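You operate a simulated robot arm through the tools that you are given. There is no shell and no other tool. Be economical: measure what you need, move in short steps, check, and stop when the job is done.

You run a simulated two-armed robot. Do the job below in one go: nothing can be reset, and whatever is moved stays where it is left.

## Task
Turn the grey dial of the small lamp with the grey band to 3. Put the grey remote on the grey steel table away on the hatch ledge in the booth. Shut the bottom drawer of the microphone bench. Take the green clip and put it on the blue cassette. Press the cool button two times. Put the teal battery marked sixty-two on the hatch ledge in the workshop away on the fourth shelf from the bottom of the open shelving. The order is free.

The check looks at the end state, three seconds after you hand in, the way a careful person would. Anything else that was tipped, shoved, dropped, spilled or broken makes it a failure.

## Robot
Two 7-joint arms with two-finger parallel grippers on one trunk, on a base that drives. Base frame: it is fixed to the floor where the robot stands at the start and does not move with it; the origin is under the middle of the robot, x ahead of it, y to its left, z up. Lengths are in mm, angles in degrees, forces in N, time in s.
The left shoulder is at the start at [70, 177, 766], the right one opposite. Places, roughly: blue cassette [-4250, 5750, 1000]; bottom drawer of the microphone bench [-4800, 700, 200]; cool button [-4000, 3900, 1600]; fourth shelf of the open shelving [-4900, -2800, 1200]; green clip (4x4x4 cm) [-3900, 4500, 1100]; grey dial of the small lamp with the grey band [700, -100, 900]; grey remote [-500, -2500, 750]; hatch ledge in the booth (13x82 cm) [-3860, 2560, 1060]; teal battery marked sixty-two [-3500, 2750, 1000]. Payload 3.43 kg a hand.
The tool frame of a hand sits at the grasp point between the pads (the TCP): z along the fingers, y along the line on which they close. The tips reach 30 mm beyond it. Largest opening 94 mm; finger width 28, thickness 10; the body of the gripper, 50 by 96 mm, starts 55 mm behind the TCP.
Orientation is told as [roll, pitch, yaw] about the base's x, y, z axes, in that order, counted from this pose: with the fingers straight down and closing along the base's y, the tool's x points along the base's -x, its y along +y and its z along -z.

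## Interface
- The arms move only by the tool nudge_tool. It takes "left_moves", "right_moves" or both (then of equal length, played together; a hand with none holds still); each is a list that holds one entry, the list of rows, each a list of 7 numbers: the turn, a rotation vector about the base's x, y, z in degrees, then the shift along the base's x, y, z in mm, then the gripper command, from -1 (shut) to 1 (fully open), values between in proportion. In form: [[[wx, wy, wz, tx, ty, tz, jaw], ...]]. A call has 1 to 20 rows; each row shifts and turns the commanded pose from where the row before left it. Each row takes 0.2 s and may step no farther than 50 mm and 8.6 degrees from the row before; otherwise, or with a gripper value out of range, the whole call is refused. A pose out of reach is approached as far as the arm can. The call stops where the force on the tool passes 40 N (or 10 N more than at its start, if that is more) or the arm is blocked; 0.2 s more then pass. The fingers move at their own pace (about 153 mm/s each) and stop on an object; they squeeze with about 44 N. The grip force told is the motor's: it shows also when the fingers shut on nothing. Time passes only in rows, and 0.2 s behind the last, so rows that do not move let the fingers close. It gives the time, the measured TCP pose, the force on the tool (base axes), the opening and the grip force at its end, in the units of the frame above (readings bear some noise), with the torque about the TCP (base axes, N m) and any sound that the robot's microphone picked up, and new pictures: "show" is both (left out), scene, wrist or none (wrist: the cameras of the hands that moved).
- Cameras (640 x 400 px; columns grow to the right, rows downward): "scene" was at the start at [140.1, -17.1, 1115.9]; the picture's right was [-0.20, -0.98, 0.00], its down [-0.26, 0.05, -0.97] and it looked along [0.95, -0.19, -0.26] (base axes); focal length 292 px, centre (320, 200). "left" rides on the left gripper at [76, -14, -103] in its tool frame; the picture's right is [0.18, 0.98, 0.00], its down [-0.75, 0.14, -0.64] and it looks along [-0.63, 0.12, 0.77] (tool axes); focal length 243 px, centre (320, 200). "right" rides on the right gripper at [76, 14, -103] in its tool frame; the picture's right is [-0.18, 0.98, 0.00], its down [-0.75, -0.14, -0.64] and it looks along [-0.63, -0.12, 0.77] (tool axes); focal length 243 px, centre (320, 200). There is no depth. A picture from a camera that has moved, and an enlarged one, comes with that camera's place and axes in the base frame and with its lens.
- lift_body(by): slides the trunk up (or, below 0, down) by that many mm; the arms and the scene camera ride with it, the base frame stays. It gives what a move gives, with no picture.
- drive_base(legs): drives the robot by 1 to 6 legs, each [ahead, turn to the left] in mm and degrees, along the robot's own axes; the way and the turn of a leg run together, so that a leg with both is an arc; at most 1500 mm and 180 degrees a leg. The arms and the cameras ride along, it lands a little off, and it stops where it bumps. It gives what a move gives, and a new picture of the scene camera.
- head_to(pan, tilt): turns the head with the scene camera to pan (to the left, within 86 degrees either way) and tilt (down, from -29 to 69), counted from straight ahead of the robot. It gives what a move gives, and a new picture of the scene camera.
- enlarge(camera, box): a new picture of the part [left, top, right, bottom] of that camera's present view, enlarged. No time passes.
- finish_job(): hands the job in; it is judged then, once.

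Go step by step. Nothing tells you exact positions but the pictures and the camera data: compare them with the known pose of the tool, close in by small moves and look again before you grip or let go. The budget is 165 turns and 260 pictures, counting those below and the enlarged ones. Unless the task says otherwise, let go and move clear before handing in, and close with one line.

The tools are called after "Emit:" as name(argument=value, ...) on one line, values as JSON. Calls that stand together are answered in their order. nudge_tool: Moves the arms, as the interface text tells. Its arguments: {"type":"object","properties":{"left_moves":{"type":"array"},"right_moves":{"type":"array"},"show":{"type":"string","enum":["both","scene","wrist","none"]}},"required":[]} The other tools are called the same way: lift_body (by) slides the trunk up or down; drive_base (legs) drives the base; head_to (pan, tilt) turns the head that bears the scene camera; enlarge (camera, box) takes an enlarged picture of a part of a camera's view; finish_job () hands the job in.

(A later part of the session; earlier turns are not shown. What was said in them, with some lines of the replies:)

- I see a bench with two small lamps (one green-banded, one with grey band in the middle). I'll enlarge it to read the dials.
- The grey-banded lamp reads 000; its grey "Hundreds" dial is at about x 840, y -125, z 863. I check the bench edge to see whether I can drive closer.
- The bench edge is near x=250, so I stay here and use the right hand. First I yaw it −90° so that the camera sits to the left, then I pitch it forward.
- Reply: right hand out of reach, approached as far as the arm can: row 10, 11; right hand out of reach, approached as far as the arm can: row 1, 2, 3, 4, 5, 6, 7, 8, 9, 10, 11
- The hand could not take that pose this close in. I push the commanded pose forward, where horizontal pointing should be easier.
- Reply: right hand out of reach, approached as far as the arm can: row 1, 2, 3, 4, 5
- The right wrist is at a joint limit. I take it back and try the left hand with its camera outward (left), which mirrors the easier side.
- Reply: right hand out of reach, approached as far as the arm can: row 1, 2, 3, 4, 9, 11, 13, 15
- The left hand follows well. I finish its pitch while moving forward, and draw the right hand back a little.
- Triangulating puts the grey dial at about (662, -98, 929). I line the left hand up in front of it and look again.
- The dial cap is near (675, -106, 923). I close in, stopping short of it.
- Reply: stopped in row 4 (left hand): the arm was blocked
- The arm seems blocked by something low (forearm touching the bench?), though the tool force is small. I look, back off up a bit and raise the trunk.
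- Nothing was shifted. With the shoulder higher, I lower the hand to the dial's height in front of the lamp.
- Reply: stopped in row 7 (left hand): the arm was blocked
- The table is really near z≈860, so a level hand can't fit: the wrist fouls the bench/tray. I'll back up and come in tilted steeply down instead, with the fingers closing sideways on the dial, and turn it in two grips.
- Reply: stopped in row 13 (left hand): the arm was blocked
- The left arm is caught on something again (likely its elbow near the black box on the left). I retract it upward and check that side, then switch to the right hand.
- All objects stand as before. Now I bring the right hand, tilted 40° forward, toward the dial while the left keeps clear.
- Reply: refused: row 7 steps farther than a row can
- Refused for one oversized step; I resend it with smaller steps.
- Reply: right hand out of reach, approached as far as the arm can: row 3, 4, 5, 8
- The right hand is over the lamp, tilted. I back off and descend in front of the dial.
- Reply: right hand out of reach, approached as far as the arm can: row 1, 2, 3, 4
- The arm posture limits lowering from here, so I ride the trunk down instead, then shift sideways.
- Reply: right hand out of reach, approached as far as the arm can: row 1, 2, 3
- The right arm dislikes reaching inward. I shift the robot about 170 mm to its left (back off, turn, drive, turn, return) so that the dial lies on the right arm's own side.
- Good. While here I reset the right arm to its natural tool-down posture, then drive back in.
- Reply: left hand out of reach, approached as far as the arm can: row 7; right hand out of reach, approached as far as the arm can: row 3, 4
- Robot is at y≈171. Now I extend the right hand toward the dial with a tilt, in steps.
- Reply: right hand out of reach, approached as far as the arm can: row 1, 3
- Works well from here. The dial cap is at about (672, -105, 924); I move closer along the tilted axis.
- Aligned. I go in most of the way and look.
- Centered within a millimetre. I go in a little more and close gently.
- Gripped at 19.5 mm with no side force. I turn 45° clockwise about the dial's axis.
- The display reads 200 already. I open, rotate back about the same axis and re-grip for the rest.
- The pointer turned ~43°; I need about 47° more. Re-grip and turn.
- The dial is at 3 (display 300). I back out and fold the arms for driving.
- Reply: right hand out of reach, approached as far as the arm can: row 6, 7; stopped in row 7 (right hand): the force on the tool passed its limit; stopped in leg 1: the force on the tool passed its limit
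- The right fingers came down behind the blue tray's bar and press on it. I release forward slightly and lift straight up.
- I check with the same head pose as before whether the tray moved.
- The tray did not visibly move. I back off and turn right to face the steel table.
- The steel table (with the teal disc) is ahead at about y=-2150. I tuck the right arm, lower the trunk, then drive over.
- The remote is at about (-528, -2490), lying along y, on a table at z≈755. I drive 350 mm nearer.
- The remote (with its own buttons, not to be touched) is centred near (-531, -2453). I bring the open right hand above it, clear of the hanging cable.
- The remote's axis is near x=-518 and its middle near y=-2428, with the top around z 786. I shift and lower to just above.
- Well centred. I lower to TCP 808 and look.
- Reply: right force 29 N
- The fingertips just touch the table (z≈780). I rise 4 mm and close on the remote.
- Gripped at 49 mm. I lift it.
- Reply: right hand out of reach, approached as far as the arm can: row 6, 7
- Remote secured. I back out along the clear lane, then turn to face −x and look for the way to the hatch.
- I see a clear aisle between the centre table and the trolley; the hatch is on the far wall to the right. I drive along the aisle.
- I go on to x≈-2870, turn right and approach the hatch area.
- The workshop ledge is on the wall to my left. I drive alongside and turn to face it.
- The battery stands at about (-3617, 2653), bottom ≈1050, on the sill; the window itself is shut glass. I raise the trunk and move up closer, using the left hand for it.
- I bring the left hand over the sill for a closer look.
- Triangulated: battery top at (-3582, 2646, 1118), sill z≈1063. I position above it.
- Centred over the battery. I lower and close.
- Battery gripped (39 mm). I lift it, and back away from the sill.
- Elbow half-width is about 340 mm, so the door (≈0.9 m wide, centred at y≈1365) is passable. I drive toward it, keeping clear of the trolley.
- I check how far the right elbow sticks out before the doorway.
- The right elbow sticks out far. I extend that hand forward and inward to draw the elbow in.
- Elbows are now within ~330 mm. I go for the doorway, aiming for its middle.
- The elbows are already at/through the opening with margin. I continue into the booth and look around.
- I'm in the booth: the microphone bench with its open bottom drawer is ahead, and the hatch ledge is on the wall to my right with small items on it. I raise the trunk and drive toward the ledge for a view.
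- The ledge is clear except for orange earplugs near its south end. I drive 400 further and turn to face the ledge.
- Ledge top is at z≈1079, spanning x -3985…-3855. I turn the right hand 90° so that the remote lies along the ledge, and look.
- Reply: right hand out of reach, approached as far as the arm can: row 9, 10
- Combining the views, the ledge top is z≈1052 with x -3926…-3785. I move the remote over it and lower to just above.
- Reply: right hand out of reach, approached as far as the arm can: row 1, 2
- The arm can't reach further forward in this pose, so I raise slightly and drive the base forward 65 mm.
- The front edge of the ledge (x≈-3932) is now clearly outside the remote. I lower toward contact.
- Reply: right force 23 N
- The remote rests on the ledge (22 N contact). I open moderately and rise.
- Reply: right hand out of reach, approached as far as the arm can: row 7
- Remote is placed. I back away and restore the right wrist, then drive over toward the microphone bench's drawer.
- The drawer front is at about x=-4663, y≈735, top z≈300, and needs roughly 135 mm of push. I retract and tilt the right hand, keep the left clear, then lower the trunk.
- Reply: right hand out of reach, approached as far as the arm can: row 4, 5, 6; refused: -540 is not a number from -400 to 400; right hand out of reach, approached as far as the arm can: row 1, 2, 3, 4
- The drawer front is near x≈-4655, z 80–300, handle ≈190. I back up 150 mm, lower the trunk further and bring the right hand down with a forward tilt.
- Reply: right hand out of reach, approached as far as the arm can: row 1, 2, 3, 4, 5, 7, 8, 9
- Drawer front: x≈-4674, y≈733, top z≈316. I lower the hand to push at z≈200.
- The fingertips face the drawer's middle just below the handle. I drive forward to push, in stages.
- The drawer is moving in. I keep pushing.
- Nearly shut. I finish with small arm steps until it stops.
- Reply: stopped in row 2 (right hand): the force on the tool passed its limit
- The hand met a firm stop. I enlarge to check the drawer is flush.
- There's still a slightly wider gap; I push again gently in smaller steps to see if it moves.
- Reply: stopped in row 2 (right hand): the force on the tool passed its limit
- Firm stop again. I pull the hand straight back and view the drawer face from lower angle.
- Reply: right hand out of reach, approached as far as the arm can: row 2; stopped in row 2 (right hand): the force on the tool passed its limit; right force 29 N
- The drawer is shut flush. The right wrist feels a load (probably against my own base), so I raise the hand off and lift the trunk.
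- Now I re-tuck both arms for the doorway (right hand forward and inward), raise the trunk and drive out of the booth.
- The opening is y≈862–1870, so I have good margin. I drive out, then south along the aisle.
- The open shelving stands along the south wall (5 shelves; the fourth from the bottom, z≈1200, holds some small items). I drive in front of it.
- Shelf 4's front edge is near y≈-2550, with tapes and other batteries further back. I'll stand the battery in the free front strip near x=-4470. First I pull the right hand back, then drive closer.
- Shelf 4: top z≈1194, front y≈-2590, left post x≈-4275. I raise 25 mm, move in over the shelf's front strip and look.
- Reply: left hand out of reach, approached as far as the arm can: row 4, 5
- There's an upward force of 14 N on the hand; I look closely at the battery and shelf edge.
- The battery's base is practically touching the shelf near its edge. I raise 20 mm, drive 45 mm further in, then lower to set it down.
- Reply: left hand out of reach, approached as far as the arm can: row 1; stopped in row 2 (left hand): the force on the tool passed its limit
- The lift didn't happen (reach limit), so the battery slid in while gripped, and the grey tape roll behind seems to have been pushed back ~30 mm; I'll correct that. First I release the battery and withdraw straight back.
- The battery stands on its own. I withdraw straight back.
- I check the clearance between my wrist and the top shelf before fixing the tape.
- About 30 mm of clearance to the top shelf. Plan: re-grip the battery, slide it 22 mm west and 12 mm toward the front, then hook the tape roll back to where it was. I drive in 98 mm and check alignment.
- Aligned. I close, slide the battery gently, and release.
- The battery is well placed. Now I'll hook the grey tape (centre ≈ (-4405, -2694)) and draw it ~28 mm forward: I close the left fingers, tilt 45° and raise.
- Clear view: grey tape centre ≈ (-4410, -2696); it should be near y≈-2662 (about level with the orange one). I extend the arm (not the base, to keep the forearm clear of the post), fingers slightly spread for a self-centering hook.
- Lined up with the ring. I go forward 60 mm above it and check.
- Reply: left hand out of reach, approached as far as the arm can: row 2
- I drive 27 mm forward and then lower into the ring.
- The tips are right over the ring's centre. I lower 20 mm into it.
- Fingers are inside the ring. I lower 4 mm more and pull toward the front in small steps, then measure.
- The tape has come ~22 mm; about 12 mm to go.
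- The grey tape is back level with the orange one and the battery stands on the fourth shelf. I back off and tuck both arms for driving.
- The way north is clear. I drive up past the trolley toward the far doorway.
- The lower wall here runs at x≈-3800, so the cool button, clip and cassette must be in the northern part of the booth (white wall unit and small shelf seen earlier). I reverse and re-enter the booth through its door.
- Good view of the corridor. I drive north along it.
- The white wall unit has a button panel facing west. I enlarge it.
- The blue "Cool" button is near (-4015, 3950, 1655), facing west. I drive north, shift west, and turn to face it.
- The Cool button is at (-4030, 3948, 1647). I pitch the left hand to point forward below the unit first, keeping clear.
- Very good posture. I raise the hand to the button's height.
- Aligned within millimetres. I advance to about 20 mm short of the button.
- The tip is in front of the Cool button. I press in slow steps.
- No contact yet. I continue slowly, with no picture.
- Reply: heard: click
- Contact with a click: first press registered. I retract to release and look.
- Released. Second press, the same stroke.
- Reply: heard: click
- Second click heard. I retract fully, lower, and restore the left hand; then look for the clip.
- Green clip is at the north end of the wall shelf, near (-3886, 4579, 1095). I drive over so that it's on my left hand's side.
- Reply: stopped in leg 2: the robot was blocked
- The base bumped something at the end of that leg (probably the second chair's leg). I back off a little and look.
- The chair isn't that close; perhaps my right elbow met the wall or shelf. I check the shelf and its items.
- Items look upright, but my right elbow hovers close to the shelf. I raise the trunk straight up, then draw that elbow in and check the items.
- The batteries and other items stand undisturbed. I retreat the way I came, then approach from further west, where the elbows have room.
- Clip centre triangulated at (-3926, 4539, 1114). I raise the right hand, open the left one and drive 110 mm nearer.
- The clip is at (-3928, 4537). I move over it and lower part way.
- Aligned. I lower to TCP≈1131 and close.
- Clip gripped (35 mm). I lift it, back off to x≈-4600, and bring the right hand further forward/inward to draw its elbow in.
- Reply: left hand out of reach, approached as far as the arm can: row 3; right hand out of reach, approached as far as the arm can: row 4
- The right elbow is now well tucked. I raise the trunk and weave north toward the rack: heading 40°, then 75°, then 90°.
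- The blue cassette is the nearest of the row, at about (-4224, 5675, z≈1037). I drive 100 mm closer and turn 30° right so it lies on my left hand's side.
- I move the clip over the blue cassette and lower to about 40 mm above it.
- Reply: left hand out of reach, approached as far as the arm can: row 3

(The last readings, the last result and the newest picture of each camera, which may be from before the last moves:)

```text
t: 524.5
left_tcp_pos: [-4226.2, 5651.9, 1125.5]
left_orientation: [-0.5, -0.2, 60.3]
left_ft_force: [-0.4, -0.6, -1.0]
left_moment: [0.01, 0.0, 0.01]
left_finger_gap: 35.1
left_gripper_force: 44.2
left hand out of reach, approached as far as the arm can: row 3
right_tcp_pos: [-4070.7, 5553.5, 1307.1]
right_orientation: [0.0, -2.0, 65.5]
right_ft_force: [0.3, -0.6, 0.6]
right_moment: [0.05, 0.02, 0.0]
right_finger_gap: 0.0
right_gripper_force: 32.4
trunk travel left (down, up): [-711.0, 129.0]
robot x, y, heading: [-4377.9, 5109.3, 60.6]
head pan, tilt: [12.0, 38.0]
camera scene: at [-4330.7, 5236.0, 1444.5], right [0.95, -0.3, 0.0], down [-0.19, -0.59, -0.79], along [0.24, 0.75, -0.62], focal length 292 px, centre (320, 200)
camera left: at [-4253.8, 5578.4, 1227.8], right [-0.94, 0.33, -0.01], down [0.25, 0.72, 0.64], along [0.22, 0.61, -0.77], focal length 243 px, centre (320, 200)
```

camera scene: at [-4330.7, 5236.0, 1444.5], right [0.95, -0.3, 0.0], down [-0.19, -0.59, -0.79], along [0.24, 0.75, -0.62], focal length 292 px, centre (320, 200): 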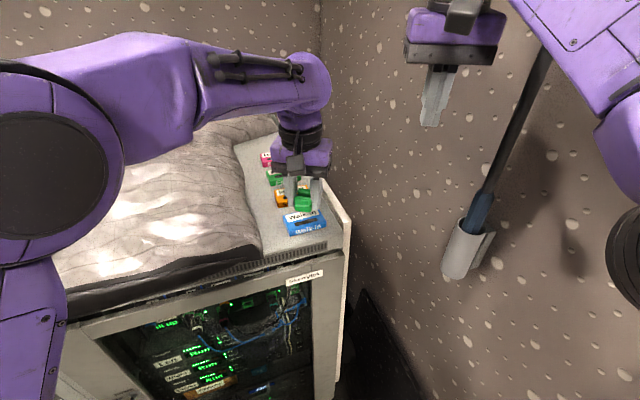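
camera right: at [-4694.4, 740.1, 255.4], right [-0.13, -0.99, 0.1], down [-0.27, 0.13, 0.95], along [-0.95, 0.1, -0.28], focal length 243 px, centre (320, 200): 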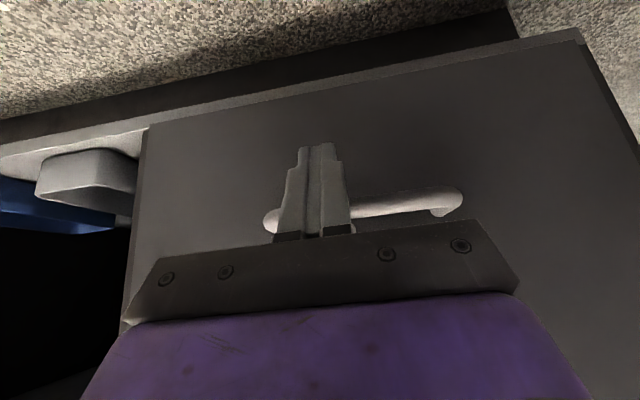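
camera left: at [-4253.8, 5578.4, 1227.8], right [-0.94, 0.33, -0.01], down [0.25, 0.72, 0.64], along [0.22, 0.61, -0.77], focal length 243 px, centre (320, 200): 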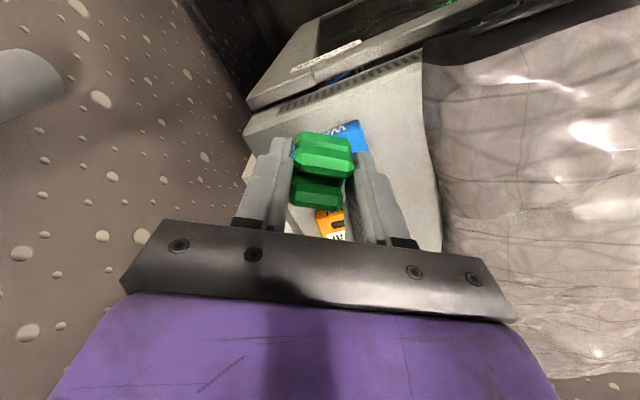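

The point below the hand is ~20 mm short of the cassette's centre. I shift forward and look again.

Emit:
nudge_tool(left_moves=[[[0, 0, 0, 0, 12, 0, -1], [0, 0, 0, 0, 12, 0, -1], [0, 0, 0, 0, 0, 0, -1]]], show="wrist")

Emit:
enlarge(camera="scene", box=[240, 130, 380, 260])

```text
t: 525.3
left_tcp_pos: [-4227.0, 5677.0, 1125.5]
left_orientation: [-0.4, 0.0, 60.2]
left_ft_force: [-0.2, -0.3, 0.1]
left_moment: [0.0, 0.03, 0.02]
left_finger_gap: 35.1
left_gripper_force: 43.7
right_tcp_pos: [-4071.1, 5554.7, 1306.9]
right_orientation: [0.0, -2.0, 65.4]
right_ft_force: [-0.1, -0.5, 0.5]
right_moment: [0.01, -0.02, -0.01]
right_finger_gap: 0.0
right_gripper_force: 32.8
trunk travel left (down, up): [-711.0, 129.0]
robot x, y, heading: [-4381.2, 5109.0, 60.2]
head pan, tilt: [12.0, 38.0]
camera left: at [-4253.2, 5602.3, 1228.9], right [-0.94, 0.33, -0.01], down [0.25, 0.72, 0.64], along [0.22, 0.61, -0.77], focal length 243 px, centre (320, 200)
```

left: 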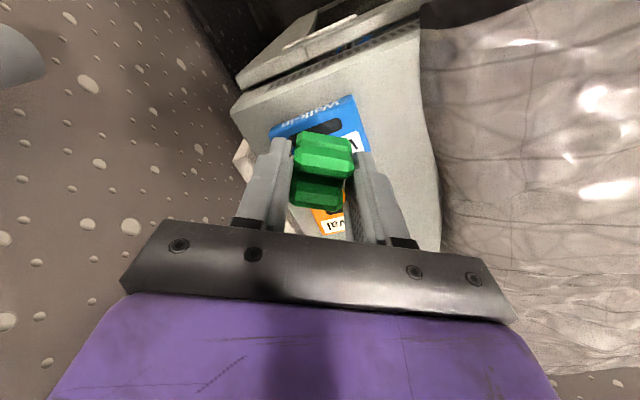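

```text
3.08 times, centred on (310, 195) of scene
camera zoom: at [-4330.5, 5236.4, 1444.5], right [0.95, -0.3, 0.0], down [-0.19, -0.59, -0.79], along [0.24, 0.75, -0.62], focal length 897 px, centre (351, 215)
```

zoom: 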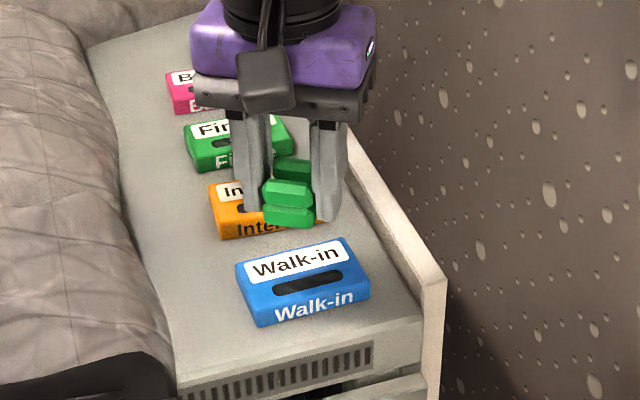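

I lower 40 mm more and re-check from the wrist camera.

Emit:
nudge_tool(left_moves=[[[0, 0, 0, 2, 6, -20, -1], [0, 0, 0, 2, 6, -16, -1], [0, 0, 0, 0, 0, 0, -1]]], show="wrist")

Emit:
enlarge(camera="scene", box=[240, 130, 380, 260])

```text
t: 526.1
left_tcp_pos: [-4223.5, 5687.7, 1089.2]
left_orientation: [-0.5, -0.3, 60.1]
left_ft_force: [0.6, 0.4, -0.2]
left_moment: [0.02, 0.0, 0.01]
left_finger_gap: 34.9
left_gripper_force: 44.4
right_tcp_pos: [-4070.2, 5554.3, 1307.6]
right_orientation: [0.0, -2.0, 65.5]
right_ft_force: [0.0, 0.2, -1.0]
right_moment: [0.02, -0.01, 0.01]
right_finger_gap: 0.0
right_gripper_force: 33.0
trunk travel left (down, up): [-711.0, 129.0]
robot x, y, heading: [-4378.8, 5108.2, 60.4]
head pan, tilt: [12.0, 38.0]
camera left: at [-4248.9, 5613.5, 1192.0], right [-0.94, 0.33, -0.01], down [0.25, 0.72, 0.64], along [0.22, 0.61, -0.77], focal length 243 px, centre (320, 200)
```

left: 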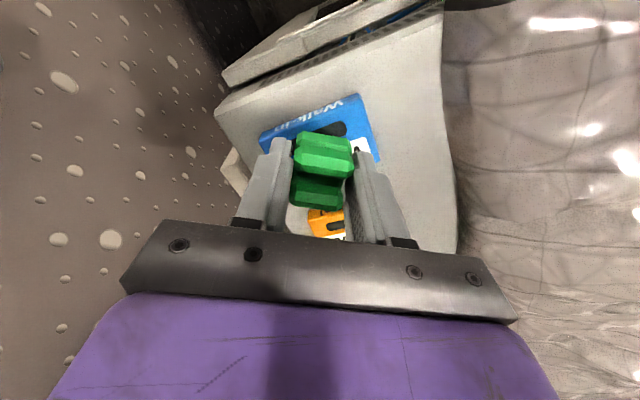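

```text
3.08 times, centred on (310, 195) of scene
camera zoom: at [-4330.7, 5236.3, 1444.5], right [0.95, -0.3, 0.0], down [-0.19, -0.59, -0.79], along [0.24, 0.75, -0.62], focal length 897 px, centre (351, 215)
```

zoom: 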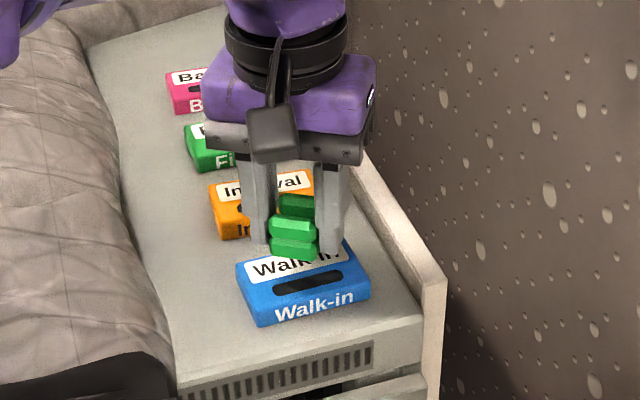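

Nearly over the centre. I nudge 6 mm forward and lower in small steps, watching force.

Emit:
nudge_tool(left_moves=[[[0, 0, 0, 2, 6, -4, -1], [0, 0, 0, 0, 0, -5, -1], [0, 0, 0, 0, 0, -5, -1], [0, 0, 0, 0, 0, 0, -1]]], show="none")

```text
t: 527.1
left_tcp_pos: [-4221.8, 5693.9, 1077.8]
left_orientation: [-0.4, -0.1, 60.2]
left_ft_force: [0.7, -0.5, -0.7]
left_moment: [-0.02, 0.0, 0.02]
left_finger_gap: 35.1
left_gripper_force: 44.4
right_tcp_pos: [-4070.0, 5553.7, 1308.4]
right_orientation: [0.1, -1.9, 65.5]
right_ft_force: [-0.8, -0.5, 0.5]
right_moment: [0.01, -0.01, 0.0]
right_finger_gap: 0.0
right_gripper_force: 32.5
trunk travel left (down, up): [-711.0, 129.0]
robot x, y, heading: [-4380.5, 5106.5, 60.6]
head pan, tilt: [12.0, 38.0]
```

Emit:
nudge_tool(left_moves=[[[0, 0, 0, 0, 0, -4, -1], [0, 0, 0, 0, 0, -4, -1], [0, 0, 0, 0, 0, 0, -1]]], show="wrist")

Emit:
enlarge(camera="scene", box=[260, 160, 360, 250])

```text
t: 527.9
left_tcp_pos: [-4220.8, 5693.2, 1067.2]
left_orientation: [-0.4, -0.1, 60.1]
left_ft_force: [-0.5, -0.3, 0.9]
left_moment: [-0.01, 0.02, -0.01]
left_finger_gap: 35.3
left_gripper_force: 43.6
right_tcp_pos: [-4070.3, 5554.7, 1308.8]
right_orientation: [0.0, -1.9, 65.6]
right_ft_force: [0.2, 0.0, 0.0]
right_moment: [-0.01, -0.02, -0.03]
right_finger_gap: 0.2
right_gripper_force: 33.1
trunk travel left (down, up): [-711.0, 129.0]
robot x, y, heading: [-4381.2, 5105.8, 60.5]
head pan, tilt: [12.0, 38.0]
camera left: at [-4248.3, 5619.9, 1171.2], right [-0.94, 0.33, -0.01], down [0.25, 0.73, 0.64], along [0.22, 0.61, -0.77], focal length 243 px, centre (320, 200)
```

left: 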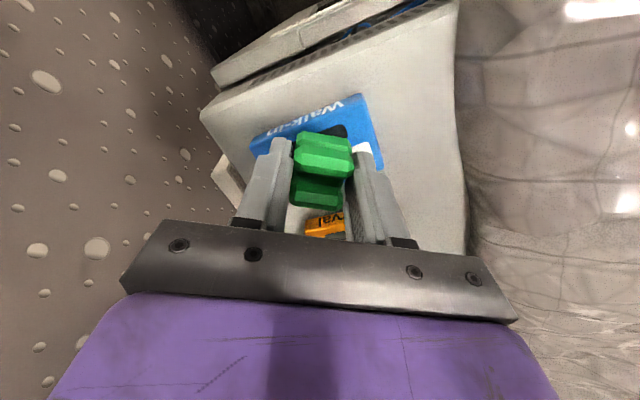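

```text
4.44 times, centred on (310, 205) of scene
camera zoom: at [-4330.5, 5236.7, 1444.4], right [0.95, -0.3, 0.0], down [-0.19, -0.59, -0.79], along [0.24, 0.75, -0.62], focal length 1296 px, centre (364, 178)
```

zoom: 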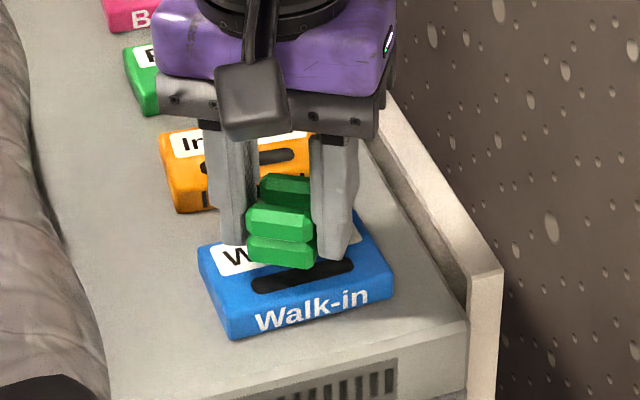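

Well centred over the cassette. I continue down to contact.

Emit:
nudge_tool(left_moves=[[[0, 0, 0, 0, 3, -4, -1], [0, 0, 0, 0, 0, -4, -1], [0, 0, 0, 0, 0, 0, -1]]], show="none")

Emit:
nudge_tool(left_moves=[[[0, 0, 0, 0, 0, -3, -1], [0, 0, 0, 0, 0, 0, -1]]], show="none")

```text
t: 528.7
left_tcp_pos: [-4221.8, 5696.7, 1060.1]
left_orientation: [-0.4, -0.1, 60.1]
left_ft_force: [0.1, 0.1, -0.2]
left_moment: [-0.01, 0.02, -0.01]
left_finger_gap: 35.1
left_gripper_force: 44.2
right_tcp_pos: [-4070.9, 5555.1, 1308.0]
right_orientation: [0.0, -1.9, 65.5]
right_ft_force: [0.6, -0.2, 0.1]
right_moment: [0.02, -0.01, 0.01]
right_finger_gap: 0.0
right_gripper_force: 32.9
trunk travel left (down, up): [-711.0, 129.0]
robot x, y, heading: [-4376.9, 5108.7, 60.3]
head pan, tilt: [12.0, 38.0]
```

```text
t: 529.3
left_tcp_pos: [-4221.5, 5695.1, 1057.7]
left_orientation: [-0.5, -0.1, 60.2]
left_ft_force: [-0.7, 0.4, -0.4]
left_moment: [0.0, 0.02, -0.03]
left_finger_gap: 35.0
left_gripper_force: 44.2
right_tcp_pos: [-4070.5, 5554.7, 1307.4]
right_orientation: [0.0, -1.9, 65.5]
right_ft_force: [0.3, -0.1, -0.7]
right_moment: [0.0, 0.01, -0.01]
right_finger_gap: 0.1
right_gripper_force: 32.7
trunk travel left (down, up): [-711.0, 129.0]
robot x, y, heading: [-4377.2, 5112.2, 60.1]
head pan, tilt: [12.0, 38.0]
```

Emit:
nudge_tool(left_moves=[[[0, 0, 0, 0, 0, -3, -1], [0, 0, 0, 0, 0, -2, -1], [0, 0, 0, 0, 0, 0, -1]]], show="none")

Emit:
enlarge(camera="scene", box=[260, 160, 360, 250])

```text
t: 530.1
left_tcp_pos: [-4221.0, 5695.5, 1052.0]
left_orientation: [-0.4, -0.1, 60.2]
left_ft_force: [0.8, -0.3, -0.6]
left_moment: [0.03, -0.03, 0.01]
left_finger_gap: 35.0
left_gripper_force: 44.2
right_tcp_pos: [-4069.7, 5554.4, 1306.0]
right_orientation: [0.0, -1.9, 65.4]
right_ft_force: [-0.3, -0.1, -0.7]
right_moment: [0.01, -0.01, 0.01]
right_finger_gap: 0.0
right_gripper_force: 33.0
trunk travel left (down, up): [-711.0, 129.0]
robot x, y, heading: [-4379.9, 5110.3, 60.3]
head pan, tilt: [12.0, 38.0]
```

```text
4.44 times, centred on (310, 205) of scene
camera zoom: at [-4330.5, 5236.8, 1444.4], right [0.95, -0.3, 0.0], down [-0.19, -0.59, -0.79], along [0.24, 0.75, -0.62], focal length 1296 px, centre (364, 178)
```

zoom: 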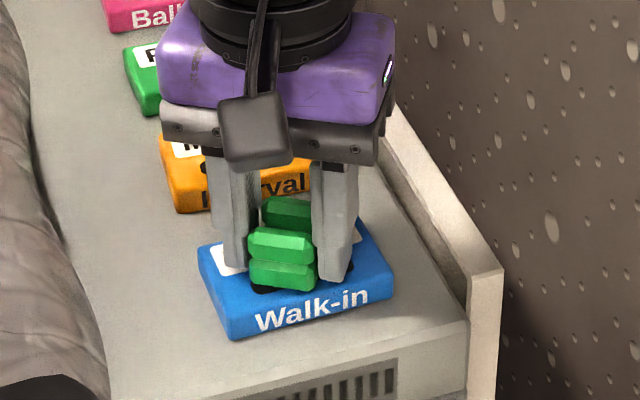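

Still a few mm above. I nudge 7 mm forward and continue lowering.

Emit:
nudge_tool(left_moves=[[[0, 0, 0, 2, 7, 0, -1], [0, 0, 0, 0, 0, -3, -1], [0, 0, 0, 0, 0, -2, -1], [0, 0, 0, 0, 0, 0, -1]]], show="none")

Emit:
nudge_tool(left_moves=[[[0, 0, 0, 0, 0, -3, -1], [0, 0, 0, 0, 0, -2, -1], [0, 0, 0, 0, 0, 0, -1]]], show="none")

```text
t: 531.1
left_tcp_pos: [-4220.2, 5702.5, 1049.7]
left_orientation: [-0.4, -0.4, 60.3]
left_ft_force: [0.7, 6.1, 20.9]
left_moment: [0.39, -0.01, -0.01]
left_finger_gap: 35.2
left_gripper_force: 44.0
right_tcp_pos: [-4070.6, 5553.2, 1307.9]
right_orientation: [0.1, -2.1, 65.6]
right_ft_force: [0.0, -0.9, -0.8]
right_moment: [0.02, 0.01, 0.02]
right_finger_gap: 0.3
right_gripper_force: 33.1
trunk travel left (down, up): [-711.0, 129.0]
robot x, y, heading: [-4378.0, 5107.1, 60.5]
head pan, tilt: [12.0, 38.0]
```

```text
t: 531.6
left_tcp_pos: [-4220.3, 5702.6, 1049.9]
left_orientation: [-0.6, -0.9, 60.2]
left_ft_force: [-1.2, -5.8, 13.0]
left_moment: [-0.26, 0.18, 0.01]
left_finger_gap: 35.2
left_gripper_force: 43.7
right_tcp_pos: [-4071.5, 5551.4, 1309.4]
right_orientation: [0.0, -2.1, 65.5]
right_ft_force: [0.6, 0.6, -0.3]
right_moment: [0.05, 0.0, 0.0]
right_finger_gap: 0.0
right_gripper_force: 33.0
trunk travel left (down, up): [-711.0, 129.0]
robot x, y, heading: [-4378.4, 5108.4, 60.2]
head pan, tilt: [12.0, 38.0]
stopped in row 2 (left hand): the force on the tool passed its limit (the readings are from after the stop); the commanded pose is now the measured one
```

Contact made at TCP z≈1050. I relax slightly and check before letting go.

Emit:
nudge_tool(left_moves=[[[0, 0, 0, 0, 0, 0.5, -1], [0, 0, 0, 0, 0, 0, -1]]], show="wrist")

Emit:
enlarge(camera="scene", box=[260, 160, 360, 250])

```text
t: 532.2
left_tcp_pos: [-4219.6, 5703.1, 1050.2]
left_orientation: [-0.5, -0.9, 60.3]
left_ft_force: [-2.1, -3.1, 15.4]
left_moment: [-0.07, 0.14, -0.03]
left_finger_gap: 35.3
left_gripper_force: 44.4
right_tcp_pos: [-4071.5, 5551.8, 1309.9]
right_orientation: [-0.1, -2.1, 65.5]
right_ft_force: [1.0, 0.1, 0.6]
right_moment: [-0.03, 0.02, -0.03]
right_finger_gap: 0.0
right_gripper_force: 32.8
trunk travel left (down, up): [-711.0, 129.0]
robot x, y, heading: [-4380.9, 5107.9, 60.2]
head pan, tilt: [12.0, 38.0]
camera left: at [-4246.5, 5628.3, 1151.4], right [-0.94, 0.33, -0.01], down [0.24, 0.72, 0.65], along [0.22, 0.61, -0.76], focal length 243 px, centre (320, 200)
```

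left: 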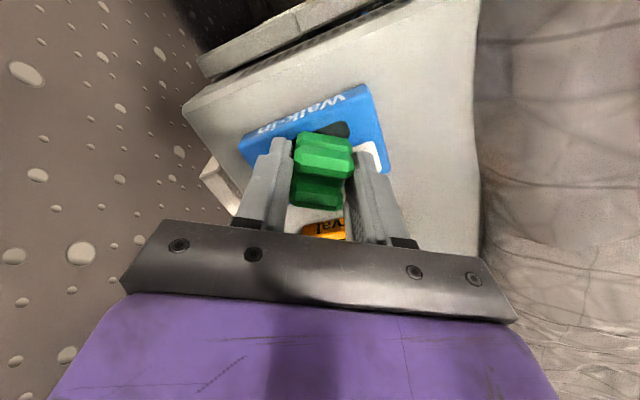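

```text
4.44 times, centred on (310, 205) of scene
camera zoom: at [-4331.6, 5233.6, 1444.8], right [0.95, -0.3, 0.0], down [-0.19, -0.58, -0.79], along [0.24, 0.75, -0.61], focal length 1296 px, centre (364, 178)
```

zoom: 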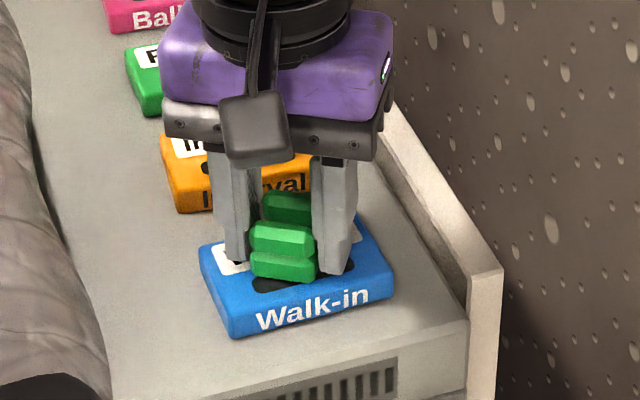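

The clip rests squarely on the blue cassette. I release and rise.

Emit:
nudge_tool(left_moves=[[[0, 0, 0, 0, 0, 1, -0.5], [0, 0, 0, 0, 0, 0, 0.0], [0, 0, 0, 0, 0, 0, 0.1], [0, 0, 0, 0, 0, 15, 0.1], [0, 0, 0, 0, 0, 30, 0.1], [0, 0, 0, 0, 0, 40, 0.1], [0, 0, 0, 0, 0, 40, 0.1]]], show="wrist")

Emit:
enlarge(camera="scene", box=[250, 140, 370, 250])

```text
t: 533.8
left_tcp_pos: [-4218.7, 5705.6, 1173.4]
left_orientation: [-0.5, -0.6, 60.4]
left_ft_force: [0.7, -0.2, 0.2]
left_moment: [0.01, -0.04, 0.0]
left_finger_gap: 51.7
left_gripper_force: 0.0
right_tcp_pos: [-4070.1, 5553.8, 1308.0]
right_orientation: [0.0, -2.1, 65.5]
right_ft_force: [-0.1, -0.4, -0.1]
right_moment: [-0.01, -0.03, -0.03]
right_finger_gap: 0.0
right_gripper_force: 32.8
trunk travel left (down, up): [-711.0, 129.0]
robot x, y, heading: [-4382.1, 5110.7, 60.2]
head pan, tilt: [12.0, 38.0]
camera left: at [-4245.6, 5630.7, 1276.4], right [-0.94, 0.33, -0.01], down [0.24, 0.72, 0.65], along [0.22, 0.61, -0.76], focal length 243 px, centre (320, 200)
```

left: 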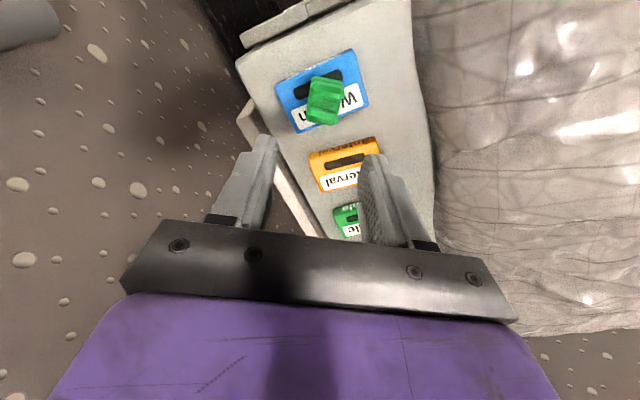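

```text
3.64 times, centred on (310, 195) of scene
camera zoom: at [-4330.5, 5236.5, 1444.4], right [0.95, -0.3, 0.0], down [-0.19, -0.59, -0.79], along [0.24, 0.75, -0.62], focal length 1060 px, centre (356, 218)
```

zoom: 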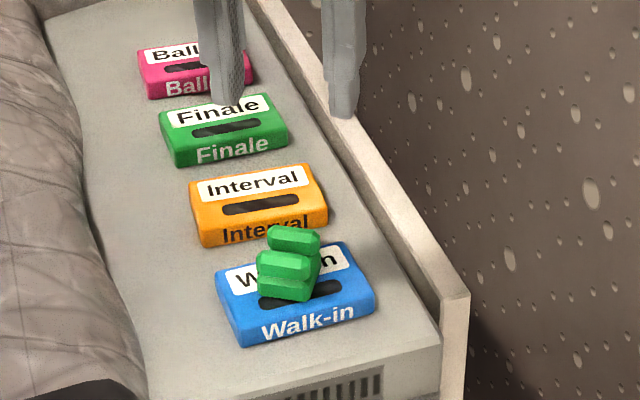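

The clip sits in the middle of the blue cassette. I move the left hand clear.

Emit:
nudge_tool(left_moves=[[[0, 0, 0, 0, 0, 40, 0.1], [0, 0, 0, -10, -30, 40, 0.1], [0, 0, 0, -15, -35, 20, 0.1], [0, 0, 0, -15, -35, 0, 0.1]]], show="scene")

```text
refused: row 2 steps farther than a row can; nothing moved
```

Emit:
nudge_tool(left_moves=[[[0, 0, 0, 0, 0, 40, 0.1], [0, 0, 0, 0, 0, 40, 0.1], [0, 0, 0, -15, -35, 0, 0.1], [0, 0, 0, -15, -35, 0, 0.1]]], show="scene")

```text
t: 534.8
left_tcp_pos: [-4255.0, 5631.5, 1254.0]
left_orientation: [-0.5, -0.8, 60.2]
left_ft_force: [-0.2, -0.5, 0.6]
left_moment: [0.03, -0.04, 0.02]
left_finger_gap: 51.7
left_gripper_force: 0.1
right_tcp_pos: [-4072.1, 5552.1, 1308.7]
right_orientation: [0.0, -2.1, 65.5]
right_ft_force: [-0.2, -0.7, 0.3]
right_moment: [0.03, -0.02, 0.0]
right_finger_gap: 0.4
right_gripper_force: 33.2
trunk travel left (down, up): [-711.0, 129.0]
robot x, y, heading: [-4381.4, 5111.2, 60.2]
head pan, tilt: [12.0, 38.0]
camera scene: at [-4331.9, 5233.9, 1444.8], right [0.95, -0.3, 0.0], down [-0.19, -0.59, -0.79], along [0.24, 0.75, -0.61], focal length 292 px, centre (320, 200)
```

scene: 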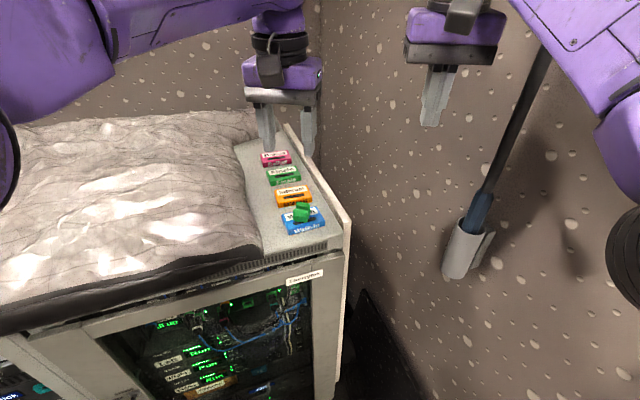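

All six parts are done and both hands are clear and empty, so I hand the job in.

Emit:
finish_job()

```text
The job is handed in.
```

All six parts are done and handed in: the lamp reads 300, the remote is on the booth ledge, the bottom drawer is shut, the green clip is on the blue cassette, the cool button clicked twice, and battery 62 is on the fourth shelf. While placing the battery I pushed a grey tape roll about 35 mm and drew it back to within a few millimetres by eye. My base or right elbow also bumped something near the booth's wall shelf; the shelf items looked undisturbed, but I could not tell whether the chair there moved.
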